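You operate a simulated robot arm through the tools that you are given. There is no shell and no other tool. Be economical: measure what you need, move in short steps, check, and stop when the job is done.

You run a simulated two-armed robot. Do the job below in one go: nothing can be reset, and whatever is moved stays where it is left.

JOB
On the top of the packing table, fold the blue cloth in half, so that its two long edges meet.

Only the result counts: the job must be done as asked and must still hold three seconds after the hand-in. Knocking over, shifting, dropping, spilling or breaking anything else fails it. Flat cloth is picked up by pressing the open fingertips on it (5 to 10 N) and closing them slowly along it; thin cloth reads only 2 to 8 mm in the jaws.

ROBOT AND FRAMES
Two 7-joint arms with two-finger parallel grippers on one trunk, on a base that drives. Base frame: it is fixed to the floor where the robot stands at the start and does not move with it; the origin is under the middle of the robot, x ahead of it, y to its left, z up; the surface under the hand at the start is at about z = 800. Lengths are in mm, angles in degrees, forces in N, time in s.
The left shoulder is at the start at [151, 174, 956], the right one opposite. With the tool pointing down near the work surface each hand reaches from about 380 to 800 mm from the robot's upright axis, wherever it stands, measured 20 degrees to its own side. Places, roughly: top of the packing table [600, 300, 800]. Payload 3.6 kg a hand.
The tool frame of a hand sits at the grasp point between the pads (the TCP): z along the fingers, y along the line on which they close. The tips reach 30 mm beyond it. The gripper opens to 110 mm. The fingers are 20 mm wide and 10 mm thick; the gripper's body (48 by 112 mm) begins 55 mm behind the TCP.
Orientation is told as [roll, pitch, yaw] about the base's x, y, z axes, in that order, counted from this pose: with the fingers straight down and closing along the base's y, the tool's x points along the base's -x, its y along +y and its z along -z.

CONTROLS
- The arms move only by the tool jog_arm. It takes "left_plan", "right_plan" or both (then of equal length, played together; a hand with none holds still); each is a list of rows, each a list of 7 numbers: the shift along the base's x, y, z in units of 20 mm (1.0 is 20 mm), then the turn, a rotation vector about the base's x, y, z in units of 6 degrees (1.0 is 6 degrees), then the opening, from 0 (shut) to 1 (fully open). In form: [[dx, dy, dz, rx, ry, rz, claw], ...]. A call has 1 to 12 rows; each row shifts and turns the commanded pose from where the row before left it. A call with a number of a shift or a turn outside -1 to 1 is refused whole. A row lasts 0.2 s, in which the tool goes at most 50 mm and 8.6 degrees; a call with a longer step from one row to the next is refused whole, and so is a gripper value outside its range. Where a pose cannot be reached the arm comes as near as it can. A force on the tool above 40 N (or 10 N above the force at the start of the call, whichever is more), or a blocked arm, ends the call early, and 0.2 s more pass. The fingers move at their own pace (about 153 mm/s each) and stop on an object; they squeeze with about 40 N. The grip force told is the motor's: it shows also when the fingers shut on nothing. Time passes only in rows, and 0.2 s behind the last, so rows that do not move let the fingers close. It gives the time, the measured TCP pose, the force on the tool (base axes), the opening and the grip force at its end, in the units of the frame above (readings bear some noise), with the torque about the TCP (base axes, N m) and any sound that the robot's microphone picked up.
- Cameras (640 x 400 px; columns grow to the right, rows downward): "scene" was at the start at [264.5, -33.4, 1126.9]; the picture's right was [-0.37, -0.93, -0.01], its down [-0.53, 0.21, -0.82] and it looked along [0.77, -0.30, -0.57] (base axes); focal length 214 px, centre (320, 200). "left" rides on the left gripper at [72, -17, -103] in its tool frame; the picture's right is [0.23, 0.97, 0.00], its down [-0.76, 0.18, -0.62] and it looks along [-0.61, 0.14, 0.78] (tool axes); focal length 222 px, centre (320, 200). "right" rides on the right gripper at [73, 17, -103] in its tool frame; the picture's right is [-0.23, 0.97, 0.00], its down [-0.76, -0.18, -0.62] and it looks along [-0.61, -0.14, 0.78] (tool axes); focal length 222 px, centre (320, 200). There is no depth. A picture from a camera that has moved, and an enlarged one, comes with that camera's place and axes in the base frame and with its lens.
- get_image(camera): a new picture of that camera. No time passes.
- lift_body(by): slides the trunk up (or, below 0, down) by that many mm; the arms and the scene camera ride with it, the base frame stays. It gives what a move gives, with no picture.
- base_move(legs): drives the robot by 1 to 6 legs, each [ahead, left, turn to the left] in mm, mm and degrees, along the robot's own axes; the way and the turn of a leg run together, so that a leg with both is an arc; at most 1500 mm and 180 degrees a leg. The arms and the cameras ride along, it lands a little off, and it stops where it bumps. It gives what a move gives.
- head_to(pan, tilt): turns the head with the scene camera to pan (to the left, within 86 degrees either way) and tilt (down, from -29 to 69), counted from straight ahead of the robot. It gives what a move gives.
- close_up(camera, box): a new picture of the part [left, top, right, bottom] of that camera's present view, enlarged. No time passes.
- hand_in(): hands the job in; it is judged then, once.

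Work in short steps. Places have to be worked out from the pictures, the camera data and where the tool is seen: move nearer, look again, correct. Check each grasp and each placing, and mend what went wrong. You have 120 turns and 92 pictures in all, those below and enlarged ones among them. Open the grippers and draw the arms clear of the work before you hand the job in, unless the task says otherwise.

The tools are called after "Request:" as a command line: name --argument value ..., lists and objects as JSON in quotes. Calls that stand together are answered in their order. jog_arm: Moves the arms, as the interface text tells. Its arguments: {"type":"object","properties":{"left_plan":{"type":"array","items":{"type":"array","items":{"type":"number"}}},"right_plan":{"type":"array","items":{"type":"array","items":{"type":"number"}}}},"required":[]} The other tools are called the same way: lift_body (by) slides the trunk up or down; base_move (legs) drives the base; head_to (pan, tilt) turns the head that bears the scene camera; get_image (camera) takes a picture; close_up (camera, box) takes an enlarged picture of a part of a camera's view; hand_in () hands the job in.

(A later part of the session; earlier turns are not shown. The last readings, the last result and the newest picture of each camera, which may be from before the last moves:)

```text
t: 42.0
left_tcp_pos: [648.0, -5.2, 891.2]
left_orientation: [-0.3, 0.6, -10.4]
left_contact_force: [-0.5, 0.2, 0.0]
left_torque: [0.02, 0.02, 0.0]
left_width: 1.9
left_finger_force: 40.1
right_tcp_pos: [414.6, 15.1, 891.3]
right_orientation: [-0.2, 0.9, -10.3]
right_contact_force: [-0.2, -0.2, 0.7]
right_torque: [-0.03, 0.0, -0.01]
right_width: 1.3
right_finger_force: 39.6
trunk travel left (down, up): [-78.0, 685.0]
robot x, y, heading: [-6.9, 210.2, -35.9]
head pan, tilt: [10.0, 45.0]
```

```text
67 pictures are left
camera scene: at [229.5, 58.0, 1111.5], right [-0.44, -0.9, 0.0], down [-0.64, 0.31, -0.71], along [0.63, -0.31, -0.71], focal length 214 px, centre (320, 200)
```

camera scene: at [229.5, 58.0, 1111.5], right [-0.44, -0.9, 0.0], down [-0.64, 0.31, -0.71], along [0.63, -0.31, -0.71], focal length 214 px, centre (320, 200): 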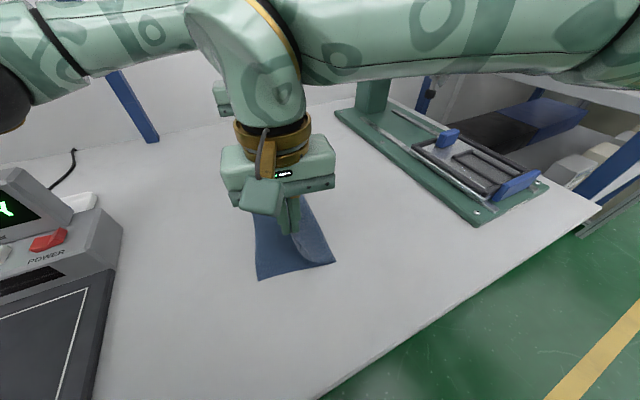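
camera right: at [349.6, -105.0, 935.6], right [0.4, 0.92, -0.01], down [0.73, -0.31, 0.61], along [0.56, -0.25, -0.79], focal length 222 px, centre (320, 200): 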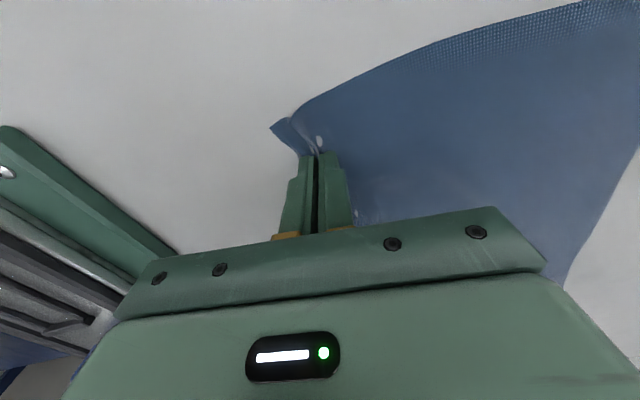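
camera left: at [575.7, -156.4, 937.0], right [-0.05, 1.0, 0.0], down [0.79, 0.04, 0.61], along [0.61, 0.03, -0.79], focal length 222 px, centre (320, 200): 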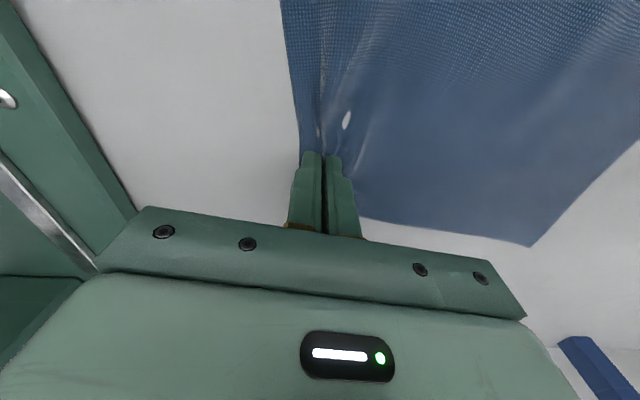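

The fold is forming well. I finish the carry with the arms to right (431,41) and left (664,27), with the tips about 30 mm above the table.

Request:
jog_arm --left_plan '[[0.2, 0.4, -0.3, 0, 0, 0, 0], [0.2, 0.4, -0.4, 0, 0, 0, 0], [0.2, 0.4, -0.4, 0, 0, 0, 0], [0.2, 0.4, -0.45, 0, 0, 0, 0]]' --right_plan '[[0.2, 0.32, -0.3, 0, 0, 0, 0], [0.2, 0.32, -0.4, 0, 0, 0, 0], [0.2, 0.32, -0.4, 0, 0, 0, 0], [0.2, 0.32, -0.45, 0, 0, 0, 0]]'

Request:
get_image --camera "scene"

Request:
get_image --camera "right"

Request:
get_image --camera "left"

```text
t: 43.0
left_tcp_pos: [664.4, 26.3, 857.9]
left_orientation: [-0.2, 0.8, -10.4]
left_contact_force: [-0.7, -0.2, -1.1]
left_torque: [-0.03, 0.01, 0.01]
left_width: 1.6
left_finger_force: 39.7
right_tcp_pos: [430.8, 40.0, 861.1]
right_orientation: [-0.1, 1.0, -10.5]
right_contact_force: [-0.2, -0.1, 0.5]
right_torque: [-0.01, 0.0, 0.04]
right_width: 1.6
right_finger_force: 40.0
trunk travel left (down, up): [-78.0, 685.0]
robot x, y, heading: [-5.9, 209.6, -36.2]
head pan, tilt: [10.0, 45.0]
```

```text
66 pictures are left
camera scene: at [229.9, 57.1, 1111.3], right [-0.44, -0.9, 0.0], down [-0.64, 0.31, -0.71], along [0.63, -0.31, -0.71], focal length 214 px, centre (320, 200)
```

scene: 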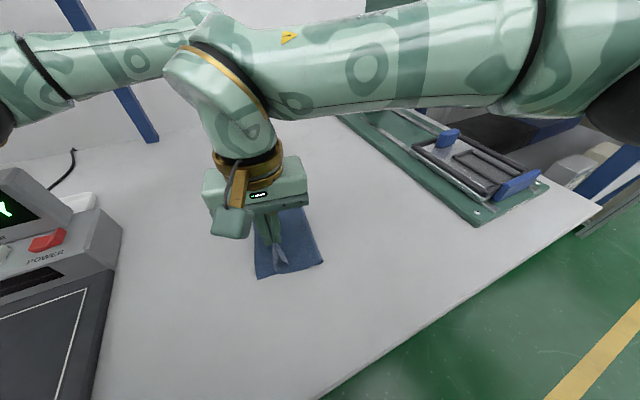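

```text
65 pictures are left
camera right: at [365.0, 70.3, 965.0], right [0.4, 0.92, -0.01], down [0.73, -0.31, 0.61], along [0.56, -0.25, -0.79], focal length 222 px, centre (320, 200)
```

right: 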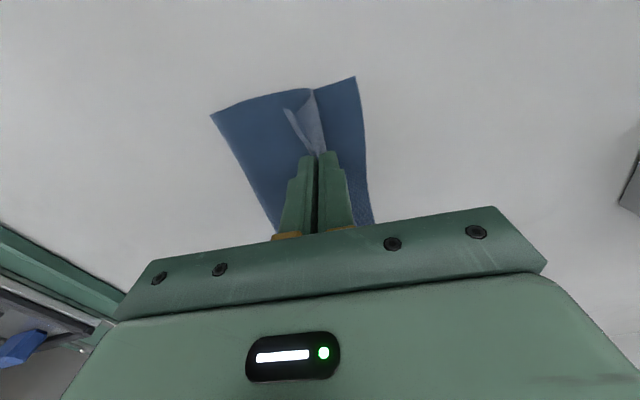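

```text
64 pictures are left
camera left: at [592.1, 23.0, 964.3], right [-0.05, 1.0, 0.0], down [0.79, 0.04, 0.61], along [0.61, 0.03, -0.79], focal length 222 px, centre (320, 200)
```

left: 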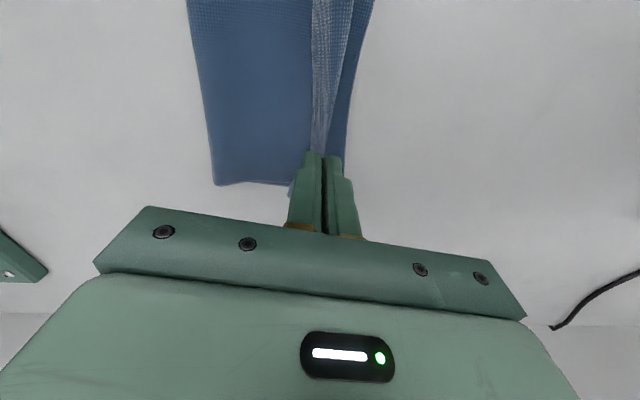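

I over-pulled by about 15 mm because the pinched ridge shortens the free length, so the near fold line sits at y=-22 instead of about -45. The lower corner D hasn't moved. I ease both hands back and down so the fold relaxes.

Request:
jog_arm --left_plan '[[0, -0.35, 0, 0, 0, 0, 0], [0, -0.35, -0.1, 0, 0, 0, 0], [0, 0, -0.2, 0, 0, 0, 0], [0, 0.1, -0.3, 0, 0, 0, 0], [0, 0, 0, 0, 0, 0, 0]]' --right_plan '[[0, -0.45, 0, 0, 0, 0, 0], [0, -0.45, -0.2, 0, 0, 0, 0], [0, 0, -0.2, 0, 0, 0, 0], [0, 0.1, -0.3, 0, 0, 0, 0], [0, 0, 0, 0, 0, 0, 0]]'

Request:
get_image --camera "right"

Request:
get_image --camera "left"

```text
t: 44.2
left_tcp_pos: [663.1, 14.6, 846.8]
left_orientation: [-0.3, 0.7, -10.2]
left_contact_force: [-0.2, 0.6, -1.3]
left_torque: [0.0, 0.02, -0.02]
left_width: 1.4
left_finger_force: 40.3
right_tcp_pos: [430.1, 23.1, 846.1]
right_orientation: [-0.1, 0.9, -10.3]
right_contact_force: [0.9, 0.5, -0.4]
right_torque: [0.03, -0.01, -0.01]
right_width: 1.4
right_finger_force: 39.8
trunk travel left (down, up): [-78.0, 685.0]
robot x, y, heading: [-4.9, 214.9, -36.1]
head pan, tilt: [10.0, 45.0]
```

```text
63 pictures are left
camera right: at [364.5, 53.7, 950.4], right [0.4, 0.92, -0.01], down [0.73, -0.31, 0.61], along [0.56, -0.25, -0.79], focal length 222 px, centre (320, 200)
```

right: 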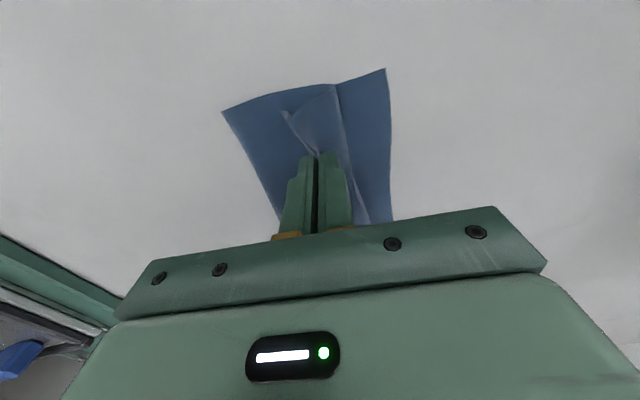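

```text
62 pictures are left
camera left: at [591.1, 10.3, 952.8], right [-0.05, 1.0, 0.0], down [0.79, 0.04, 0.61], along [0.61, 0.03, -0.79], focal length 222 px, centre (320, 200)
```

left: 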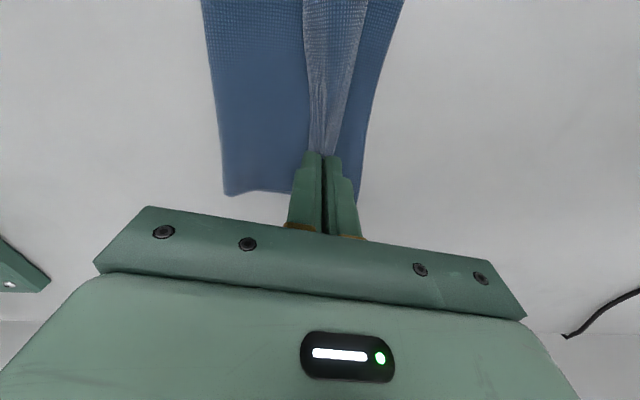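

The far fold line is right (y=-66), but the near one is still stuck at -24. I swing both hands back up and over to y≈-50 to unroll it, then come forward on an arc inside the free length.

Request:
jog_arm --left_plan '[[0, -0.5, 0.7, 0, 0, 0, 0], [0, -0.7, 0.6, 0, 0, 0, 0], [0, -0.8, 0.5, 0, 0, 0, 0], [0, -0.8, 0.2, 0, 0, 0, 0], [0, -0.8, 0, 0, 0, 0, 0], [0, 0, 0, 0, 0, 0, 0]]' --right_plan '[[-0.1, -0.5, 0.7, 0, 0, 0, 0], [-0.1, -0.8, 0.6, 0, 0, 0, 0], [-0.1, -0.9, 0.5, 0, 0, 0, 0], [-0.1, -0.9, 0.2, 0, 0, 0, 0], [0, -0.9, 0, 0, 0, 0, 0], [0, 0, 0, 0, 0, 0, 0]]'

Request:
get_image --camera "right"

Request:
get_image --camera "scene"

```text
t: 45.6
left_tcp_pos: [662.2, -60.2, 887.2]
left_orientation: [-0.2, 0.7, -10.2]
left_contact_force: [-6.0, 0.5, 0.2]
left_torque: [-0.01, 0.14, 0.0]
left_width: 1.5
left_finger_force: 39.4
right_tcp_pos: [424.2, -56.1, 886.0]
right_orientation: [0.0, 0.8, -10.5]
right_contact_force: [6.4, 0.7, 1.2]
right_torque: [0.0, -0.17, 0.05]
right_width: 1.6
right_finger_force: 39.4
trunk travel left (down, up): [-78.0, 685.0]
robot x, y, heading: [-5.4, 211.1, -36.2]
head pan, tilt: [10.0, 45.0]
```

```text
61 pictures are left
camera right: at [357.3, -27.1, 991.3], right [0.4, 0.92, -0.01], down [0.73, -0.31, 0.61], along [0.56, -0.25, -0.79], focal length 222 px, centre (320, 200)
```

right: 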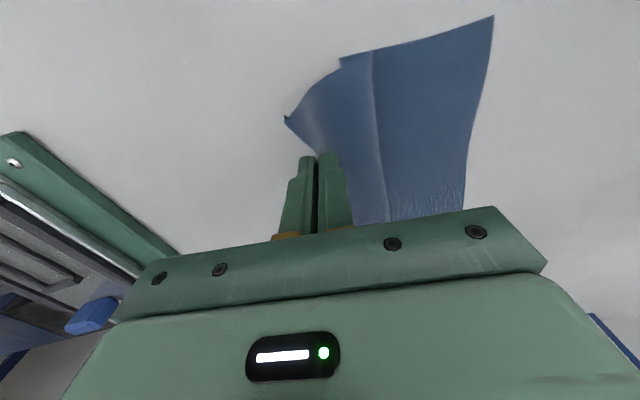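

```text
60 pictures are left
camera scene: at [229.6, 57.1, 1111.4], right [-0.44, -0.9, 0.0], down [-0.64, 0.31, -0.71], along [0.63, -0.31, -0.71], focal length 214 px, centre (320, 200)
```

scene: 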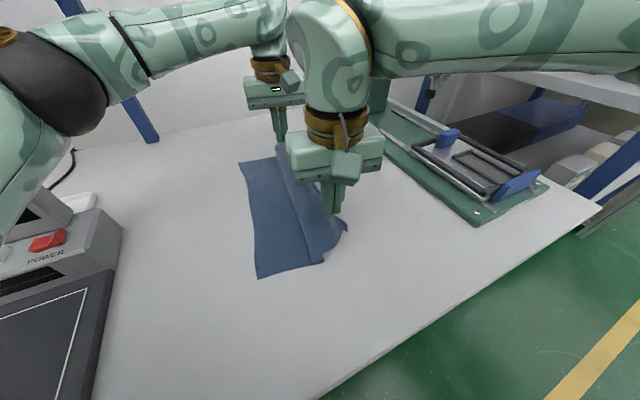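

The hands are also pulling apart at 6 N in x, and there's a step in the cloth. I take a close look before moving.

Request:
close_up --camera "scene" --box '[220, 130, 380, 290]'

Request:
close_up --camera "right" --box '[260, 0, 520, 240]'

```text
2.50 times, centred on (300, 210) of scene
camera zoom: at [229.6, 57.1, 1111.4], right [-0.44, -0.9, 0.0], down [-0.64, 0.31, -0.71], along [0.63, -0.31, -0.71], focal length 536 px, centre (370, 175)
```

zoom: 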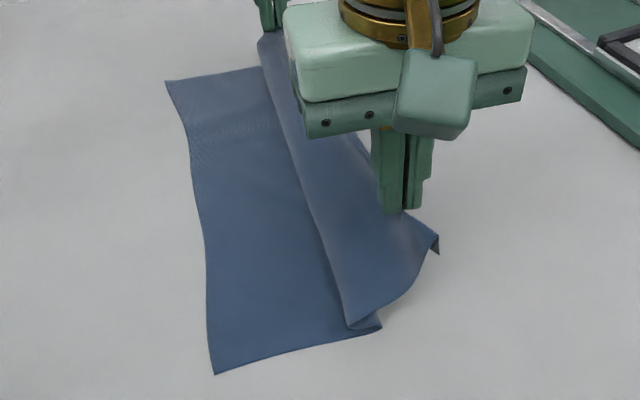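

```text
1.67 times, centred on (390, 120) of right
camera zoom: at [357.3, -27.1, 991.3], right [0.4, 0.92, -0.01], down [0.73, -0.31, 0.61], along [0.56, -0.25, -0.79], focal length 370 px, centre (203, 333)
```

zoom: 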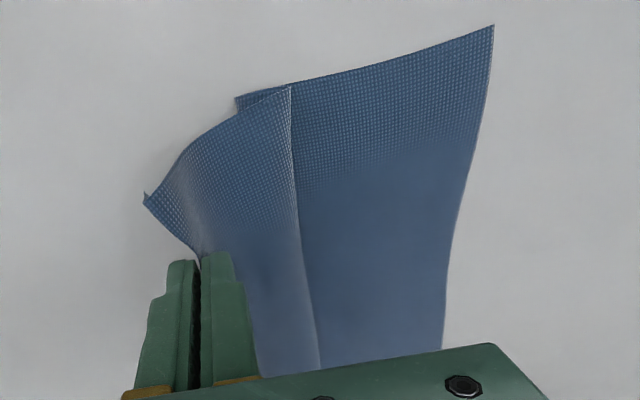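

The slack formed a Z-fold, where the cloth stuck to itself. I pull both hands back toward -y to unroll it fully and take the 8 mm of spreading off in x.

Request:
jog_arm --left_plan '[[0, -0.8, 0, 0, 0, 0, 0], [0, -0.8, 0, 0, 0, 0, 0], [0, -0.8, 0, 0, 0, 0, 0], [0, -0.8, 0, 0, 0, 0, 0], [0, -0.8, -0.2, 0, 0, 0, 0], [0, 0, 0, 0, 0, 0, 0]]' --right_plan '[[0.15, -0.7, 0, 0, 0, 0, 0], [0.15, -0.8, 0, 0, 0, 0, 0], [0.1, -0.8, 0, 0, 0, 0, 0], [0, -0.8, 0, 0, 0, 0, 0], [0, -0.8, -0.2, 0, 0, 0, 0], [0, 0, 0, 0, 0, 0, 0]]'

Request:
close_up --camera "scene" --box '[220, 130, 400, 290]'

Request:
get_image --camera "left"

```text
t: 47.0
left_tcp_pos: [664.0, -130.0, 886.0]
left_orientation: [-0.2, 0.8, -10.4]
left_contact_force: [-0.7, 0.1, 1.1]
left_torque: [0.02, 0.04, 0.01]
left_width: 1.7
left_finger_force: 39.6
left hand out of reach, approached as far as the arm can: row 5
right_tcp_pos: [429.2, -135.5, 882.9]
right_orientation: [-0.2, 1.0, -10.3]
right_contact_force: [1.3, 0.6, -0.4]
right_torque: [0.0, -0.01, 0.02]
right_width: 1.7
right_finger_force: 40.1
trunk travel left (down, up): [-78.0, 685.0]
robot x, y, heading: [-8.0, 213.7, -36.4]
head pan, tilt: [10.0, 45.0]
```

```text
2.50 times, centred on (310, 210) of scene
camera zoom: at [229.3, 56.7, 1111.4], right [-0.44, -0.9, 0.0], down [-0.63, 0.31, -0.71], along [0.63, -0.31, -0.71], focal length 536 px, centre (345, 175)
```

zoom: 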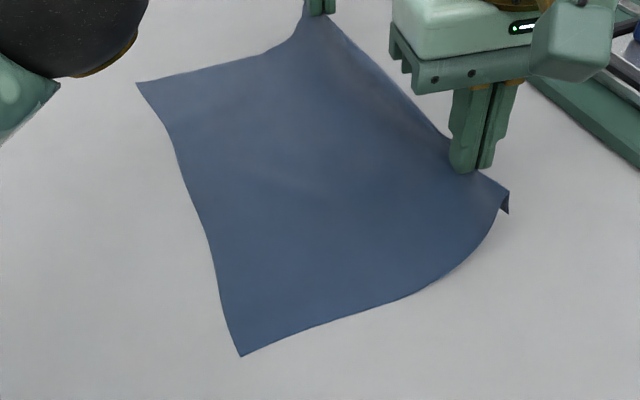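

```text
56 pictures are left
camera left: at [591.1, -133.8, 991.3], right [-0.05, 1.0, 0.0], down [0.79, 0.04, 0.61], along [0.61, 0.03, -0.79], focal length 222 px, centre (320, 200)
```

left: 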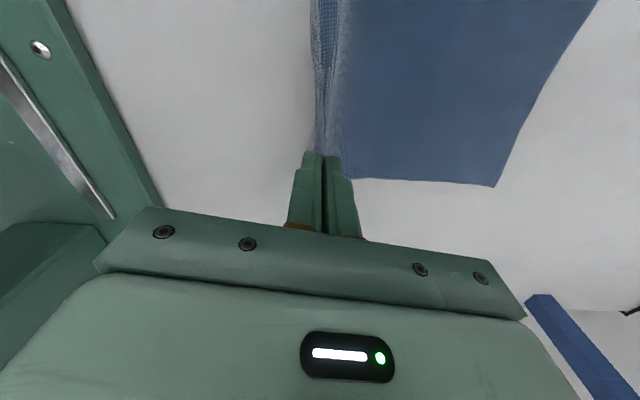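

The cloth is fully flat again; the lower edge has slid a little, with D≈(393,47) and A≈(709,51), so the new midline is y≈-72. This time I arc within the 76 mm free length, starting with the first half.

Request:
jog_arm --left_plan '[[0, 0.75, 0.2, 0, 0, 0, 0], [0.05, 0.75, 0.2, 0, 0, 0, 0], [0.05, 0.75, 0.2, 0, 0, 0, 0], [0.05, 0.75, 0.2, 0, 0, 0, 0], [0.05, 0.88, -0.22, 0, 0, 0, 0], [0, 0.88, -0.22, 0, 0, 0, 0]]' --right_plan '[[0, 0.77, 0.24, 0, 0, 0, 0], [0.05, 0.77, 0.24, 0, 0, 0, 0], [0.05, 0.77, 0.24, 0, 0, 0, 0], [0.05, 0.77, 0.24, 0, 0, 0, 0], [0, 0.88, -0.22, 0, 0, 0, 0], [0, 0.88, -0.22, 0, 0, 0, 0]]'

Request:
close_up --camera "scene" --box '[220, 130, 400, 290]'

Request:
get_image --camera "right"

```text
t: 48.1
left_tcp_pos: [689.2, -95.9, 908.2]
left_orientation: [-0.8, 1.2, -11.1]
left_contact_force: [-25.6, 2.4, -1.5]
left_torque: [0.08, 0.68, -0.02]
left_width: 1.3
left_finger_force: 39.6
left hand out of reach, approached as far as the arm can: row 1, 2, 3, 4, 5
right_tcp_pos: [438.2, -73.1, 901.9]
right_orientation: [-0.1, -0.3, -10.4]
right_contact_force: [25.2, -2.0, 1.5]
right_torque: [-0.06, -0.74, 0.06]
right_width: 1.5
right_finger_force: 39.9
trunk travel left (down, up): [-78.0, 685.0]
robot x, y, heading: [-7.6, 209.1, -36.2]
head pan, tilt: [10.0, 45.0]
stopped in row 5 (right hand): the force on the tool passed its limit at 42 N (the readings are from after the stop); the commanded pose is now the measured one
```

```text
2.50 times, centred on (310, 210) of scene
camera zoom: at [229.6, 56.6, 1111.3], right [-0.44, -0.9, 0.0], down [-0.64, 0.31, -0.71], along [0.63, -0.31, -0.71], focal length 536 px, centre (345, 175)
```

zoom: 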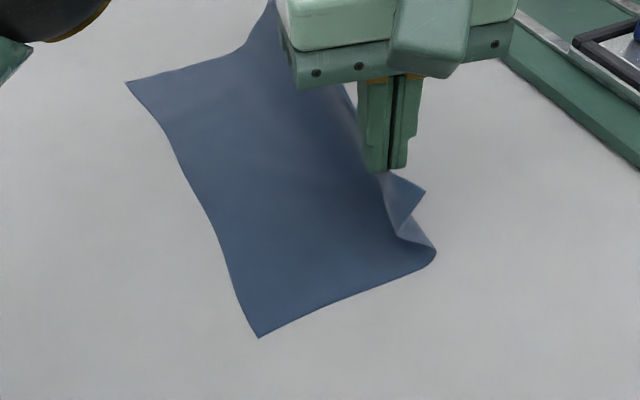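

```text
54 pictures are left
camera right: at [369.9, -41.6, 1005.1], right [0.4, 0.92, 0.0], down [0.71, -0.31, 0.63], along [0.57, -0.25, -0.78], focal length 222 px, centre (320, 200)
```

right: 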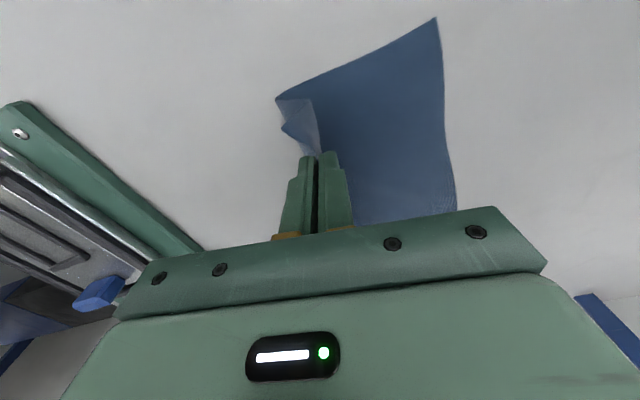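

The left elbow has gone straight again and pulled 25 N through the cloth. I move the right hand closer to slacken the cloth and shift both right and down, which is the elbow's flex direction, to unlock the left.

Request:
jog_arm --right_plan '[[0.5, -0.2, 0, 0, 0, 0, 0], [0.4, -0.2, 0, 0, 0.1, 0, 0]]'

Request:
jog_arm --left_plan '[[-0.2, -0.6, -0.7, 0, 0, 0, 0], [-0.2, -0.6, -0.7, 0, 0, 0, 0]]' --right_plan '[[0, -0.6, -0.7, 0, 0, 0, 0], [0, -0.6, -0.7, 0, 0, 0, 0]]'

```text
t: 48.7
left_tcp_pos: [691.1, -91.4, 908.0]
left_orientation: [-0.4, 1.1, -10.5]
left_contact_force: [-1.0, -0.4, -0.3]
left_torque: [0.04, 0.01, 0.01]
left_width: 1.6
left_finger_force: 40.4
right_tcp_pos: [454.9, -79.8, 902.3]
right_orientation: [-0.2, 1.1, -10.4]
right_contact_force: [1.2, -1.3, -0.1]
right_torque: [0.0, -0.03, -0.01]
right_width: 1.4
right_finger_force: 40.4
trunk travel left (down, up): [-78.0, 685.0]
robot x, y, heading: [-7.0, 209.2, -36.3]
head pan, tilt: [10.0, 45.0]
```

```text
t: 49.3
left_tcp_pos: [685.0, -111.4, 883.4]
left_orientation: [-0.4, 0.9, -10.6]
left_contact_force: [0.3, 0.0, 0.6]
left_torque: [0.01, -0.04, -0.01]
left_width: 1.6
left_finger_force: 39.7
left hand out of reach, approached as far as the arm can: row 2
right_tcp_pos: [454.4, -103.9, 873.7]
right_orientation: [-0.3, 0.9, -10.4]
right_contact_force: [-0.2, -0.2, 0.7]
right_torque: [0.02, 0.02, -0.02]
right_width: 1.5
right_finger_force: 40.0
trunk travel left (down, up): [-78.0, 685.0]
robot x, y, heading: [-5.7, 213.6, -36.2]
head pan, tilt: [10.0, 45.0]
```

Row 1 was reachable, so I try the pull-back on the left now.

Request:
jog_arm --left_plan '[[-0.6, 0.1, -0.3, 0, 0, 0, 0], [-0.6, 0.2, -0.2, 0, 0, 0, 0]]' --right_plan '[[-0.3, 0, 0, 0, 0, 0, 0], [-0.3, 0, 0, 0, 0, 0, 0]]'

```text
t: 49.9
left_tcp_pos: [660.2, -105.0, 872.9]
left_orientation: [-0.4, 1.0, -10.5]
left_contact_force: [0.2, -0.4, 0.4]
left_torque: [-0.01, 0.0, -0.01]
left_width: 1.5
left_finger_force: 39.4
right_tcp_pos: [442.4, -104.0, 874.0]
right_orientation: [-0.1, 0.8, -10.4]
right_contact_force: [0.9, 0.1, 0.3]
right_torque: [-0.02, 0.0, 0.02]
right_width: 1.7
right_finger_force: 40.0
trunk travel left (down, up): [-78.0, 685.0]
robot x, y, heading: [-8.4, 211.8, -36.0]
head pan, tilt: [10.0, 45.0]
```

The left arm is free again. I check where the cloth lies now before repeating the arc.

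Request:
get_image --camera "scene"

Request:
get_image --camera "left"

Request:
get_image --camera "right"

```text
53 pictures are left
camera scene: at [229.6, 57.0, 1111.4], right [-0.44, -0.9, 0.0], down [-0.64, 0.31, -0.71], along [0.63, -0.31, -0.71], focal length 214 px, centre (320, 200)
```

scene: 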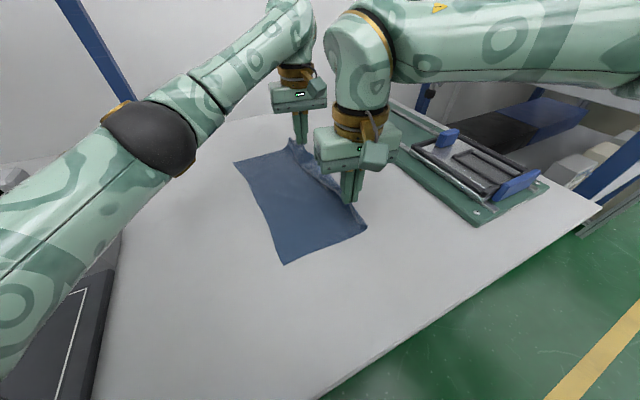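

```text
52 pictures are left
camera left: at [588.4, -107.7, 979.0], right [-0.04, 1.0, 0.0], down [0.79, 0.04, 0.61], along [0.61, 0.02, -0.79], focal length 222 px, centre (320, 200)
```

left: 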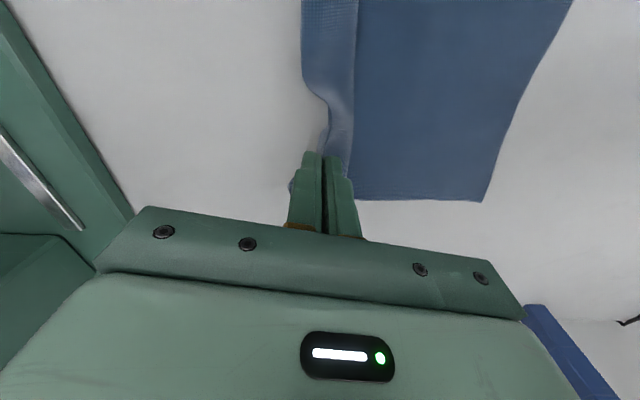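

```text
51 pictures are left
camera right: at [376.5, -72.7, 978.1], right [0.4, 0.92, -0.01], down [0.73, -0.31, 0.61], along [0.56, -0.25, -0.79], focal length 222 px, centre (320, 200)
```

right: 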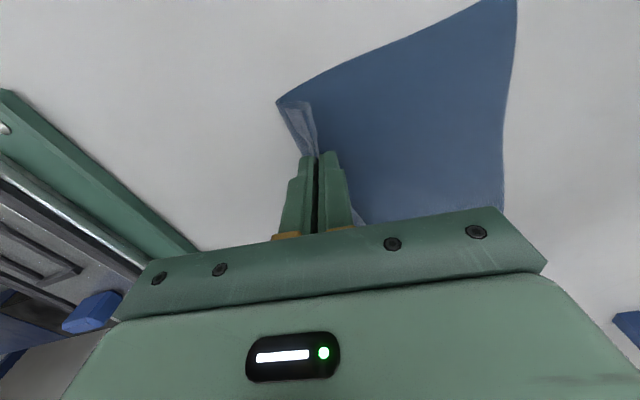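

The cloth has turned slightly: D≈(405,36), A≈(723,59). The left arm needs more reach margin, so I bring the hands forward 40 mm and then drive the base about 50 mm back toward -y, so the hands end near where they are now.

Request:
jog_arm --left_plan '[[0, 0.6, 0, 0, 0, 0, 0], [0, 0.7, 0.2, 0, 0, 0, 0], [0, 0.7, 0.2, 0, 0, 0, 0]]' --right_plan '[[0, 0.6, 0.1, 0, 0, 0, 0], [0, 0.7, 0.2, 0, 0, 0, 0], [0, 0.7, 0.2, 0, 0, 0, 0]]'

Request:
base_move --legs '[[38, -33, 0]]'

```text
t: 50.7
left_tcp_pos: [660.1, -64.7, 880.6]
left_orientation: [-0.5, 1.0, -10.7]
left_contact_force: [-0.2, 0.3, 0.7]
left_torque: [0.04, 0.03, 0.03]
left_width: 1.8
left_finger_force: 40.2
right_tcp_pos: [443.1, -62.7, 885.9]
right_orientation: [-0.2, 0.9, -10.5]
right_contact_force: [-0.1, -0.9, -0.6]
right_torque: [0.01, -0.01, -0.02]
right_width: 1.4
right_finger_force: 39.8
trunk travel left (down, up): [-78.0, 685.0]
robot x, y, heading: [-5.4, 210.4, -36.1]
head pan, tilt: [10.0, 45.0]
```

```text
t: 51.6
left_tcp_pos: [665.4, -111.4, 886.8]
left_orientation: [-0.6, 0.5, -10.6]
left_contact_force: [-0.8, -0.6, 0.8]
left_torque: [0.01, -0.01, 0.01]
left_width: 1.4
left_finger_force: 40.2
right_tcp_pos: [448.0, -108.9, 889.4]
right_orientation: [-0.2, 0.4, -10.3]
right_contact_force: [0.5, 0.2, 0.3]
right_torque: [0.03, 0.01, -0.02]
right_width: 1.7
right_finger_force: 40.6
trunk travel left (down, up): [-78.0, 685.0]
robot x, y, heading: [5.7, 162.2, -35.8]
head pan, tilt: [10.0, 45.0]
```

The base now gives more margin. I move both hands over the new midline at about 70 mm and then start the arc.

Request:
jog_arm --left_plan '[[0.4, 0.77, 0.2, 0, 0, 0, 0], [0.4, 0.77, 0.2, 0, 0, 0, 0], [0.4, 0.77, 0.2, 0, 0, 0, 0], [-0.03, 0.88, -0.22, 0, 0, 0, 0], [-0.03, 0.88, -0.22, 0, 0, 0, 0]]' --right_plan '[[0.12, 0.45, 0.18, 0, 0, 0, 0], [0.12, 0.45, 0.18, 0, 0, 0, 0], [0.12, 0.45, 0.18, 0, 0, 0, 0], [-0.05, 0.88, -0.22, 0, 0, 0, 0], [-0.05, 0.88, -0.22, 0, 0, 0, 0]]'

Request:
close_up --camera "scene" --box '[200, 110, 400, 270]'

Request:
get_image --camera "right"

Request:
get_image --camera "left"

```text
t: 52.8
left_tcp_pos: [687.1, -30.3, 889.7]
left_orientation: [-0.6, 0.7, -10.8]
left_contact_force: [0.6, -0.8, 0.1]
left_torque: [0.02, 0.0, 0.0]
left_width: 1.6
left_finger_force: 39.7
right_tcp_pos: [454.2, -47.0, 890.4]
right_orientation: [-0.2, 0.4, -10.5]
right_contact_force: [0.4, -0.2, -0.3]
right_torque: [-0.03, 0.02, 0.0]
right_width: 1.5
right_finger_force: 39.4
trunk travel left (down, up): [-78.0, 685.0]
robot x, y, heading: [3.7, 159.1, -36.1]
head pan, tilt: [10.0, 45.0]
```

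```text
2.50 times, centred on (300, 190) of scene
camera zoom: at [232.3, 10.5, 1113.5], right [-0.44, -0.9, 0.0], down [-0.63, 0.31, -0.71], along [0.64, -0.31, -0.7], focal length 536 px, centre (370, 225)
```

zoom: 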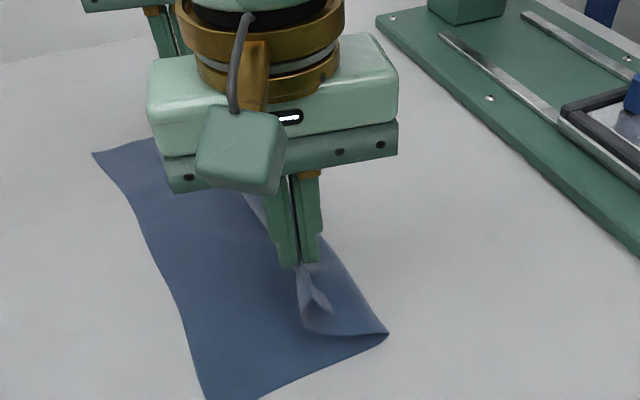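

```text
49 pictures are left
camera right: at [386.3, -16.2, 994.1], right [0.4, 0.92, -0.01], down [0.72, -0.31, 0.62], along [0.56, -0.25, -0.79], focal length 222 px, centre (320, 200)
```

right: 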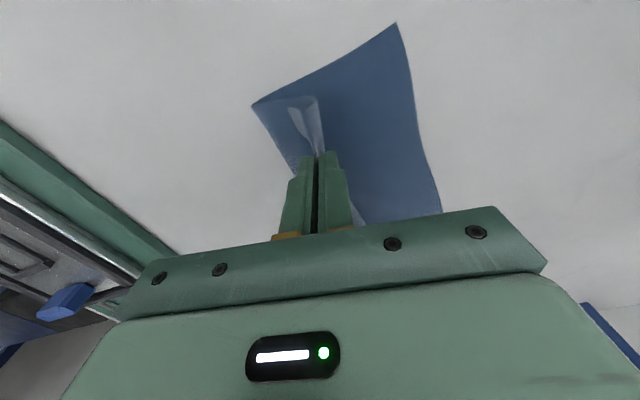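

```text
48 pictures are left
camera left: at [614.5, -33.0, 996.5], right [-0.04, 1.0, -0.01], down [0.79, 0.04, 0.61], along [0.61, 0.02, -0.79], focal length 222 px, centre (320, 200)
```

left: 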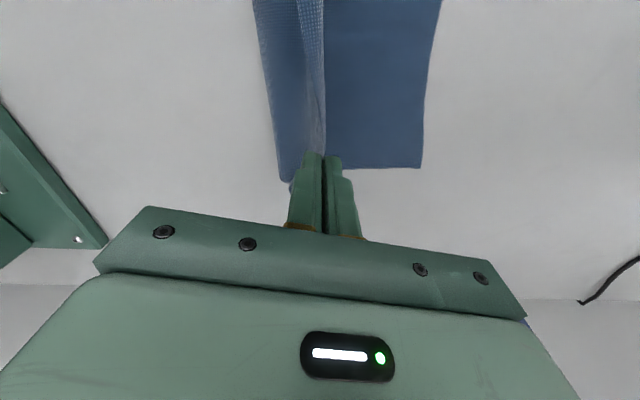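

Near fold at y≈-89 with D at 32, a 120 mm width as wanted, and the far side looks good too. I finish the arc down to about 18 mm tip height.

Request:
jog_arm --left_plan '[[0, 0.8, -0.6, 0, 0, 0, 0], [0, 0.8, -0.65, 0, 0, 0, 0], [0, 0.45, -0.9, 0, 0, 0, 0], [0, 0, 0, 0, 0, 0, 0]]' --right_plan '[[-0.05, 0.6, -0.6, 0, 0, 0, 0], [-0.05, 0.6, -0.65, 0, 0, 0, 0], [-0.05, 0.45, -0.9, 0, 0, 0, 0], [0, 0, 0, 0, 0, 0, 0]]'

Request:
get_image --camera "right"

Request:
get_image --camera "left"

```text
t: 53.8
left_tcp_pos: [689.4, 7.0, 849.5]
left_orientation: [-0.4, 0.3, -10.7]
left_contact_force: [-1.5, -0.9, -0.7]
left_torque: [-0.01, 0.04, -0.01]
left_width: 1.7
left_finger_force: 39.8
right_tcp_pos: [451.3, -19.3, 849.0]
right_orientation: [0.1, 0.3, -10.5]
right_contact_force: [0.6, 0.9, 0.2]
right_torque: [0.0, -0.01, 0.01]
right_width: 1.7
right_finger_force: 40.1
trunk travel left (down, up): [-78.0, 685.0]
robot x, y, heading: [5.1, 163.7, -36.0]
head pan, tilt: [10.0, 45.0]
```

```text
47 pictures are left
camera right: at [384.4, 12.4, 952.2], right [0.4, 0.92, 0.0], down [0.72, -0.31, 0.62], along [0.57, -0.25, -0.79], focal length 222 px, centre (320, 200)
```

right: 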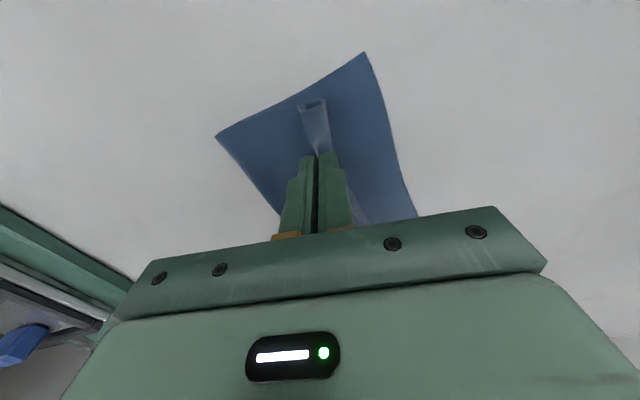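

```text
46 pictures are left
camera left: at [615.5, 4.5, 954.2], right [-0.04, 1.0, -0.01], down [0.79, 0.04, 0.62], along [0.62, 0.02, -0.79], focal length 222 px, centre (320, 200)
```

left: 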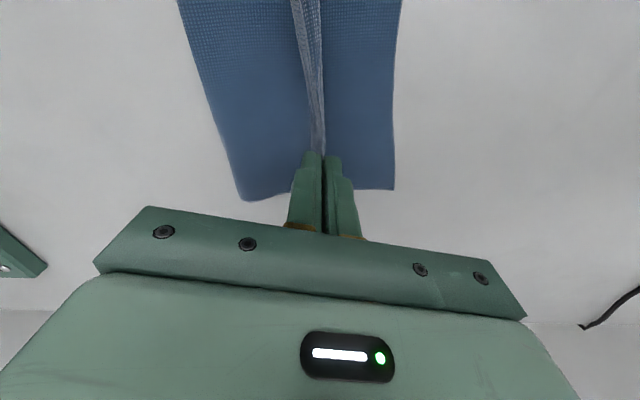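

The near fold is at (411,-80) with D (406,31); the far fold is at (740,-62) with A (723,70), so the far side needs a little more pull. I move the left hand +12 mm and the right +4 mm in y, and lower to about 8 mm.

Request:
jog_arm --left_plan '[[0.1, 0.4, 0, 0, 0, 0, 0], [0.1, 0.3, -0.25, 0, 0, 0, 0], [0, 0, -0.3, 0, 0, 0, 0], [0, 0, 0, 0, 0, 0, 0]]' --right_plan '[[0.05, 0.1, 0, 0, 0, 0, 0], [0.05, 0.1, -0.25, 0, 0, 0, 0], [0, 0, -0.3, 0, 0, 0, 0], [0, 0, 0, 0, 0, 0, 0]]'

Request:
get_image --camera "right"

Request:
get_image --camera "left"

```text
t: 54.8
left_tcp_pos: [691.5, 7.8, 841.7]
left_orientation: [-0.2, -0.1, -11.5]
left_contact_force: [-4.8, -0.6, 0.0]
left_torque: [0.0, 0.13, 0.02]
left_width: 1.6
left_finger_force: 39.8
right_tcp_pos: [452.3, -24.4, 837.4]
right_orientation: [0.4, 0.4, -10.8]
right_contact_force: [4.2, 0.2, 0.7]
right_torque: [0.04, -0.19, 0.02]
right_width: 1.7
right_finger_force: 40.1
trunk travel left (down, up): [-78.0, 685.0]
robot x, y, heading: [6.7, 160.1, -36.5]
head pan, tilt: [10.0, 45.0]
```

```text
45 pictures are left
camera right: at [384.7, 6.0, 941.2], right [0.41, 0.91, 0.01], down [0.72, -0.32, 0.62], along [0.57, -0.25, -0.79], focal length 222 px, centre (320, 200)
```

right: 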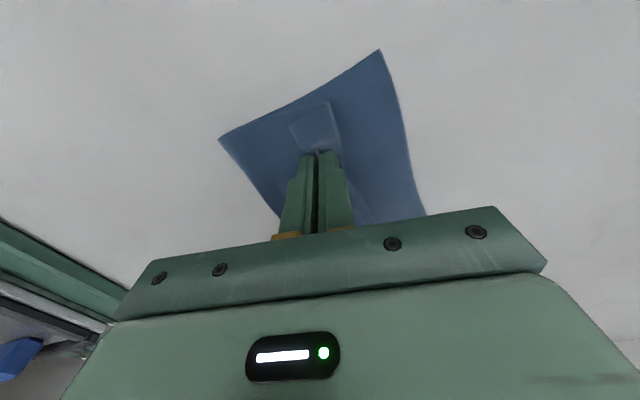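

```text
44 pictures are left
camera left: at [617.1, 4.6, 946.3], right [-0.03, 1.0, 0.0], down [0.78, 0.03, 0.62], along [0.62, 0.02, -0.78], focal length 222 px, centre (320, 200)
```

left: 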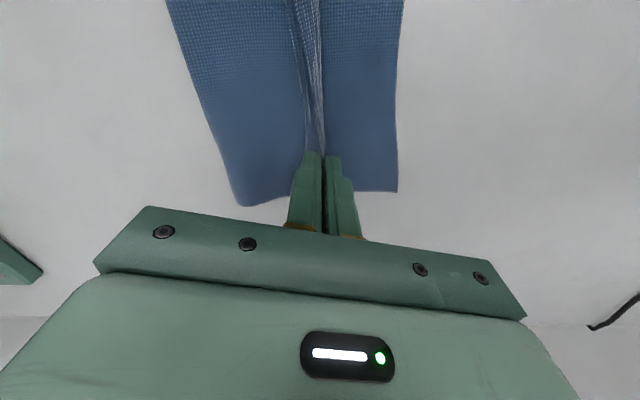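

Both hands fell short of the commanded y: the left by 13 mm, and the right was even pushed back. I check whether the arms touch each other.

Request:
get_image --camera "scene"

```text
43 pictures are left
camera scene: at [230.6, -3.7, 1113.2], right [-0.45, -0.89, -0.01], down [-0.63, 0.32, -0.71], along [0.64, -0.31, -0.7], focal length 214 px, centre (320, 200)
```

scene: 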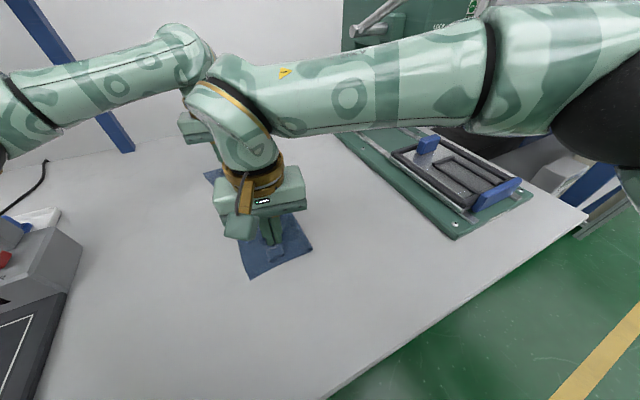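

The base itself yawed slightly (the scene camera moved 14 mm), which explains the shortfall. I correct the hands by +10 and +8 mm in y, and bring the right one 4 mm closer in x.

Request:
jog_arm --left_plan '[[0, 0.25, 0, 0, 0, 0, 0], [0, 0.25, -0.1, 0, 0, 0, 0], [0, 0, 0, 0, 0, 0, 0]]' --right_plan '[[0.1, 0.2, 0, 0, 0, 0, 0], [0.1, 0.2, 0, 0, 0, 0, 0], [0, 0, 0, 0, 0, 0, 0]]'

```text
t: 55.8
left_tcp_pos: [687.3, 3.9, 844.3]
left_orientation: [-0.5, -0.7, -12.5]
left_contact_force: [-1.6, -0.1, -0.5]
left_torque: [0.02, 0.07, -0.01]
left_width: 1.7
left_finger_force: 39.4
right_tcp_pos: [452.8, -23.8, 836.6]
right_orientation: [0.3, 0.3, -11.7]
right_contact_force: [2.7, -0.2, 0.0]
right_torque: [-0.01, -0.04, 0.01]
right_width: 1.2
right_finger_force: 39.2
trunk travel left (down, up): [-78.0, 685.0]
robot x, y, heading: [6.8, 158.3, -37.3]
head pan, tilt: [10.0, 45.0]
stopped in row 3 (left hand): the arm was blocked; the commanded pose is now the measured one
```

The left arm is blocked, and its push is turning the base, so some left-arm link may be touching something on the left. I look there.

Request:
head_to --pan 55 --tilt 40

Request:
get_image --camera "scene"

```text
t: 56.9
left_tcp_pos: [690.1, 4.8, 841.8]
left_orientation: [-0.3, -0.4, -12.1]
left_contact_force: [-2.5, -0.1, -0.2]
left_torque: [0.0, 0.09, -0.04]
left_width: 1.6
left_finger_force: 40.8
right_tcp_pos: [452.3, -22.7, 836.3]
right_orientation: [0.4, 0.4, -11.6]
right_contact_force: [3.4, 0.0, 0.5]
right_torque: [0.03, -0.06, 0.03]
right_width: 1.5
right_finger_force: 39.9
trunk travel left (down, up): [-78.0, 685.0]
robot x, y, heading: [7.1, 155.8, -36.9]
head pan, tilt: [55.0, 40.0]
```

```text
42 pictures are left
camera scene: at [235.9, 54.8, 1120.7], right [0.3, -0.95, 0.0], down [-0.6, -0.19, -0.77], along [0.74, 0.24, -0.63], focal length 214 px, centre (320, 200)
```

scene: 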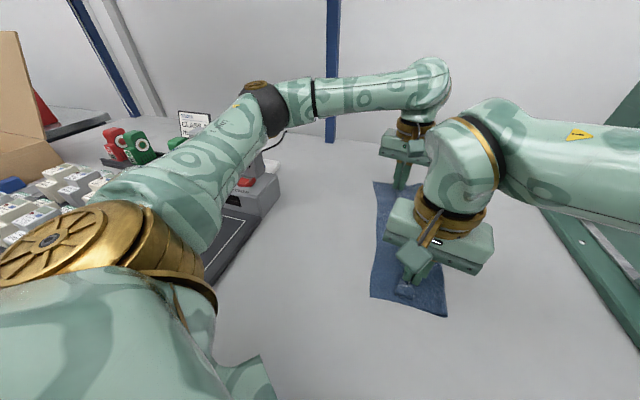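

The left elbow is close to the scanner display. I zoom in there.

Request:
close_up --camera "scene" --box '[160, 70, 320, 230]'

```text
2.50 times, centred on (240, 150) of scene
camera zoom: at [235.9, 54.8, 1120.7], right [0.3, -0.95, 0.0], down [-0.6, -0.19, -0.77], along [0.74, 0.24, -0.63], focal length 536 px, centre (520, 325)
```

zoom: 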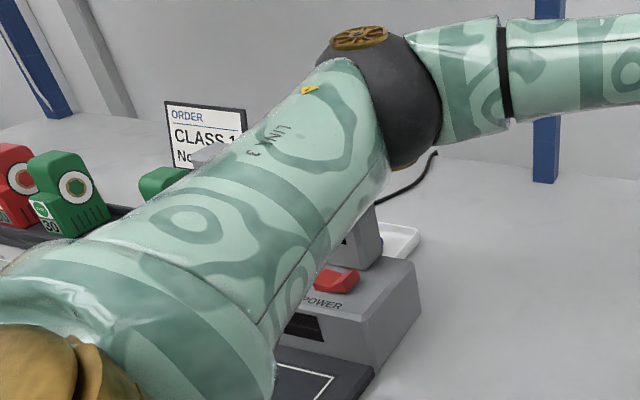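

The upper arm near the elbow probably leans on the scanner. The scanner corner still measures (513,278) against (509,275) before, so it hasn't moved. I won't push further left: I release both hands here and lift straight up.

Request:
jog_arm --left_plan '[[0, 0, 0, 0, 0, 0, 0.08], [0, 0, 0, 0, 0, 0, 0.16], [0, 0, 0, 0, 0, 0, 0.24], [0, 0, 0.4, 0, 0, 0, 0.24], [0, 0, 0.7, 0, 0, 0, 0.24], [0, -0.1, 0.8, 0, 0, 0, 0.24], [0, -0.2, 0.8, 0, 0, 0, 0.24]]' --right_plan '[[0, 0, 0, 0, 0, 0, 0.08], [0, 0, 0, 0, 0, 0, 0.16], [0, 0, 0, 0, 0, 0, 0.24], [0, 0, 0.4, 0, 0, 0, 0.24], [0, 0, 0.7, 0, 0, 0, 0.24], [0, 0, 0.8, 0, 0, 0, 0.24], [0, 0, 0.8, 0, 0, 0, 0.24]]'

Request:
get_image --camera "right"

Request:
get_image --camera "left"

```text
t: 58.5
left_tcp_pos: [691.7, 5.0, 891.2]
left_orientation: [-0.4, 0.0, -12.1]
left_contact_force: [0.2, 0.6, 0.0]
left_torque: [-0.01, -0.02, 0.03]
left_width: 26.3
left_finger_force: 0.1
right_tcp_pos: [453.5, -18.2, 890.4]
right_orientation: [0.0, 0.7, -11.5]
right_contact_force: [-0.2, 0.5, -0.3]
right_torque: [-0.01, 0.0, -0.03]
right_width: 26.3
right_finger_force: 0.1
trunk travel left (down, up): [-78.0, 685.0]
robot x, y, heading: [5.3, 161.0, -37.4]
head pan, tilt: [55.0, 40.0]
```

```text
40 pictures are left
camera right: at [387.3, 12.5, 993.2], right [0.42, 0.91, 0.0], down [0.72, -0.33, 0.62], along [0.56, -0.26, -0.79], focal length 222 px, centre (320, 200)
```

right: 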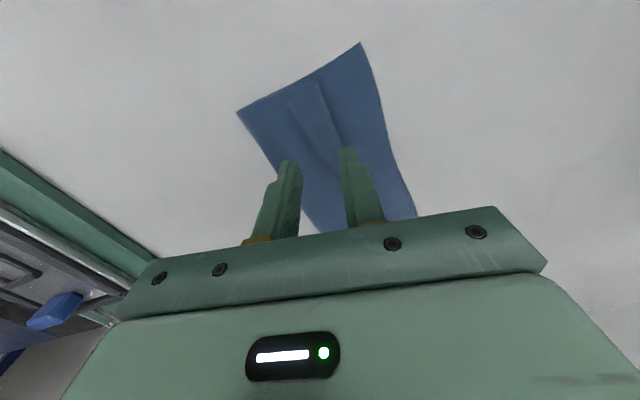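

```text
39 pictures are left
camera left: at [617.7, 4.0, 996.3], right [-0.02, 1.0, -0.01], down [0.78, 0.02, 0.62], along [0.62, 0.01, -0.78], focal length 222 px, centre (320, 200)
```

left: 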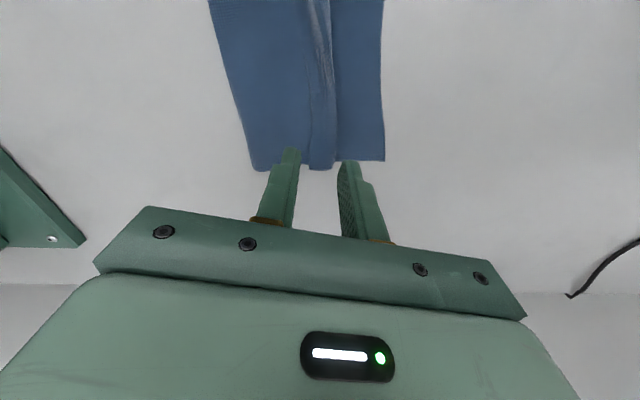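

Released. I raise both hands further to get an unobstructed view of the result.

Request:
jog_arm --left_plan '[[-0.5, -0.3, 1, 0, 0, 0, 0.24], [-0.5, -0.3, 1, 0, 0, 0, 0.24], [-0.5, -0.3, 1, 0, 0, 0, 0.24], [-0.5, 0, 0.5, 0, 0, 0, 0.24]]' --right_plan '[[-0.5, -0.8, 0.8, 0, 0, 0, 0.24], [-0.5, -0.9, 0.5, 0, 0, 0, 0.24], [-0.3, -0.9, 0.3, 0, 0, 0, 0.24], [0, -0.9, 0, 0, 0, 0, 0.24]]'

Request:
head_to --pan 25 --tilt 45

Request:
get_image --camera "scene"

Request:
close_up --camera "left" --box '[120, 0, 440, 200]'

```text
t: 59.5
left_tcp_pos: [651.0, -13.8, 962.3]
left_orientation: [-0.6, -0.2, -12.0]
left_contact_force: [-0.3, -0.3, -0.4]
left_torque: [0.02, -0.06, 0.03]
left_width: 26.4
left_finger_force: 0.1
right_tcp_pos: [427.0, -89.4, 921.5]
right_orientation: [0.1, 0.4, -11.5]
right_contact_force: [0.2, -0.3, 0.0]
right_torque: [-0.01, 0.03, -0.01]
right_width: 26.2
right_finger_force: 0.2
trunk travel left (down, up): [-78.0, 685.0]
robot x, y, heading: [6.8, 156.5, -37.5]
head pan, tilt: [55.0, 40.0]
```

```text
t: 60.5
left_tcp_pos: [650.0, -14.3, 961.5]
left_orientation: [-0.7, -0.1, -12.0]
left_contact_force: [0.7, -0.1, -0.9]
left_torque: [0.04, 0.0, -0.01]
left_width: 26.6
left_finger_force: 0.1
right_tcp_pos: [426.6, -88.3, 922.5]
right_orientation: [0.0, 0.5, -11.6]
right_contact_force: [0.8, 0.8, -0.3]
right_torque: [0.01, 0.01, 0.01]
right_width: 26.6
right_finger_force: 0.1
trunk travel left (down, up): [-78.0, 685.0]
robot x, y, heading: [4.2, 157.7, -37.3]
head pan, tilt: [25.0, 45.0]
```

```text
38 pictures are left
camera scene: at [237.0, 17.8, 1113.2], right [-0.21, -0.98, 0.0], down [-0.69, 0.15, -0.71], along [0.7, -0.15, -0.7], focal length 214 px, centre (320, 200)
```

scene: 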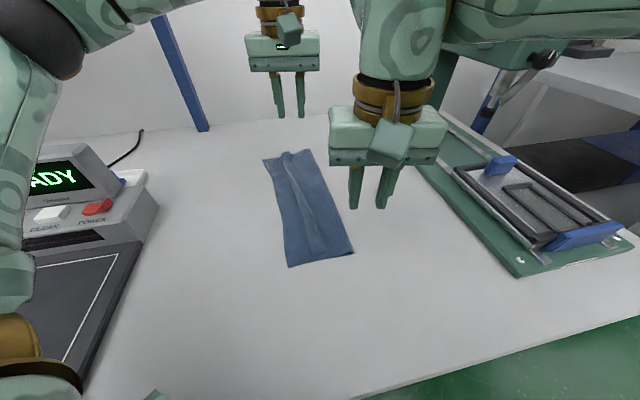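

```text
2.00 times, centred on (280, 100) of left
camera zoom: at [576.3, -13.9, 1067.1], right [-0.02, 1.0, -0.01], down [0.78, 0.02, 0.62], along [0.62, 0.0, -0.78], focal length 444 px, centre (400, 400)
```

zoom: 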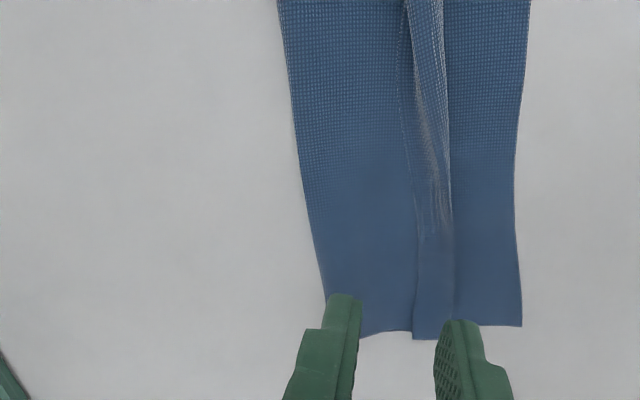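

Request:
close_up --camera "scene" --box '[240, 135, 370, 275]'

```text
2.86 times, centred on (305, 205) of scene
camera zoom: at [237.0, 17.8, 1113.2], right [-0.21, -0.98, 0.0], down [-0.69, 0.15, -0.71], along [0.7, -0.15, -0.7], focal length 613 px, centre (363, 186)
```

zoom: 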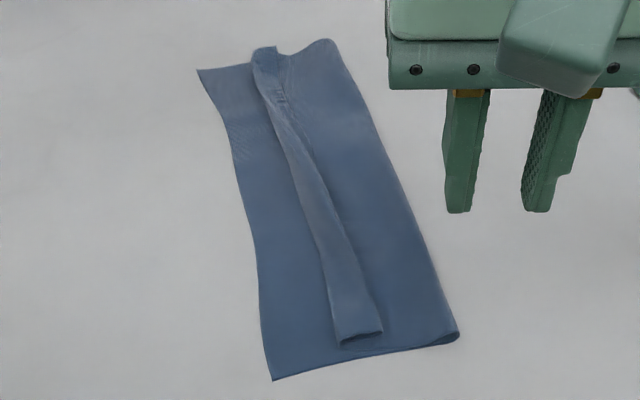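

The fold is mostly there, but the gripped margin of about 30 mm is turned back on top, as I feared. I'll unfold it by sweeping closed fingertips under its free edge toward +y. First I raise the trunk, so the left elbow clears the scanner, and drive the base a bit toward -y.

Request:
jog_arm --left_plan '[[-0.8, 0, 0.3, 0, 0, 0, 0], [-0.8, 0, 0.3, 0, 0, 0, 0], [-0.8, 0, 0.2, 0, 0, 0, 0], [-0.8, 0, 0, 0, 0, 0, 0]]' --right_plan '[[0, -0.5, 0, 0, 0, 0, 0], [0, -0.5, 0, 0, 0, 0, 0], [0, -0.3, 0, 0, 0, 0, 0], [0, 0, 0, 0, 0, 0, 0]]'

Request:
lift_body --by 80

Request:
base_move --legs '[[-12, 0, 0], [41, -56, 0]]'

Request:
get_image --camera "scene"

```text
t: 61.5
left_tcp_pos: [584.5, -13.4, 977.7]
left_orientation: [-0.6, -0.1, -12.0]
left_contact_force: [-0.3, 0.0, -0.3]
left_torque: [-0.03, 0.01, 0.0]
left_width: 0.0
left_finger_force: 37.4
right_tcp_pos: [427.9, -114.6, 922.6]
right_orientation: [0.0, 0.6, -11.6]
right_contact_force: [0.3, -0.2, -0.8]
right_torque: [-0.02, 0.01, 0.0]
right_width: 0.0
right_finger_force: 37.7
trunk travel left (down, up): [-78.0, 685.0]
robot x, y, heading: [3.0, 157.2, -37.1]
head pan, tilt: [25.0, 45.0]
```

```text
t: 62.6
left_tcp_pos: [594.5, -13.0, 1052.4]
left_orientation: [-0.7, 0.6, -11.9]
left_contact_force: [1.0, -0.3, 0.2]
left_torque: [-0.02, -0.01, 0.03]
left_width: 0.0
left_finger_force: 37.6
right_tcp_pos: [435.2, -116.0, 996.7]
right_orientation: [-0.2, 1.0, -11.6]
right_contact_force: [-0.1, 0.1, 0.0]
right_torque: [0.06, 0.02, -0.01]
right_width: 0.0
right_finger_force: 38.1
trunk travel left (down, up): [-158.0, 605.0]
robot x, y, heading: [4.5, 159.0, -37.2]
head pan, tilt: [25.0, 45.0]
```

```text
t: 64.0
left_tcp_pos: [581.6, -76.8, 1053.0]
left_orientation: [-0.8, 0.4, -12.1]
left_contact_force: [-0.2, -1.0, -0.7]
left_torque: [0.01, -0.02, 0.02]
left_width: 0.1
left_finger_force: 37.4
right_tcp_pos: [423.8, -178.0, 999.2]
right_orientation: [-0.1, 0.9, -11.5]
right_contact_force: [0.6, -0.5, -0.1]
right_torque: [0.03, -0.02, -0.01]
right_width: 0.0
right_finger_force: 37.6
trunk travel left (down, up): [-158.0, 605.0]
robot x, y, heading: [-5.9, 95.9, -37.2]
head pan, tilt: [25.0, 45.0]
```

```text
35 pictures are left
camera scene: at [195.0, -15.0, 1196.8], right [-0.21, -0.98, 0.0], down [-0.69, 0.15, -0.71], along [0.69, -0.15, -0.71], focal length 214 px, centre (320, 200)
```

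scene: 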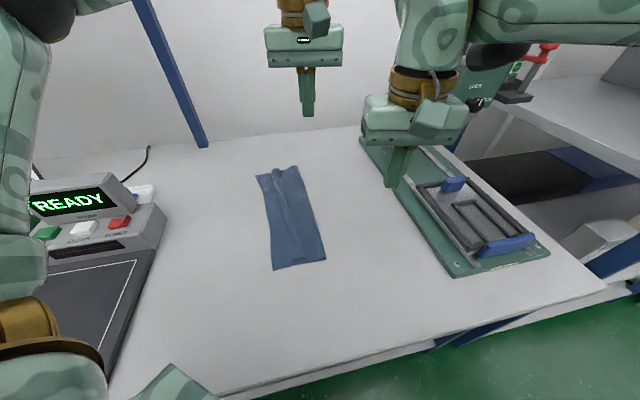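

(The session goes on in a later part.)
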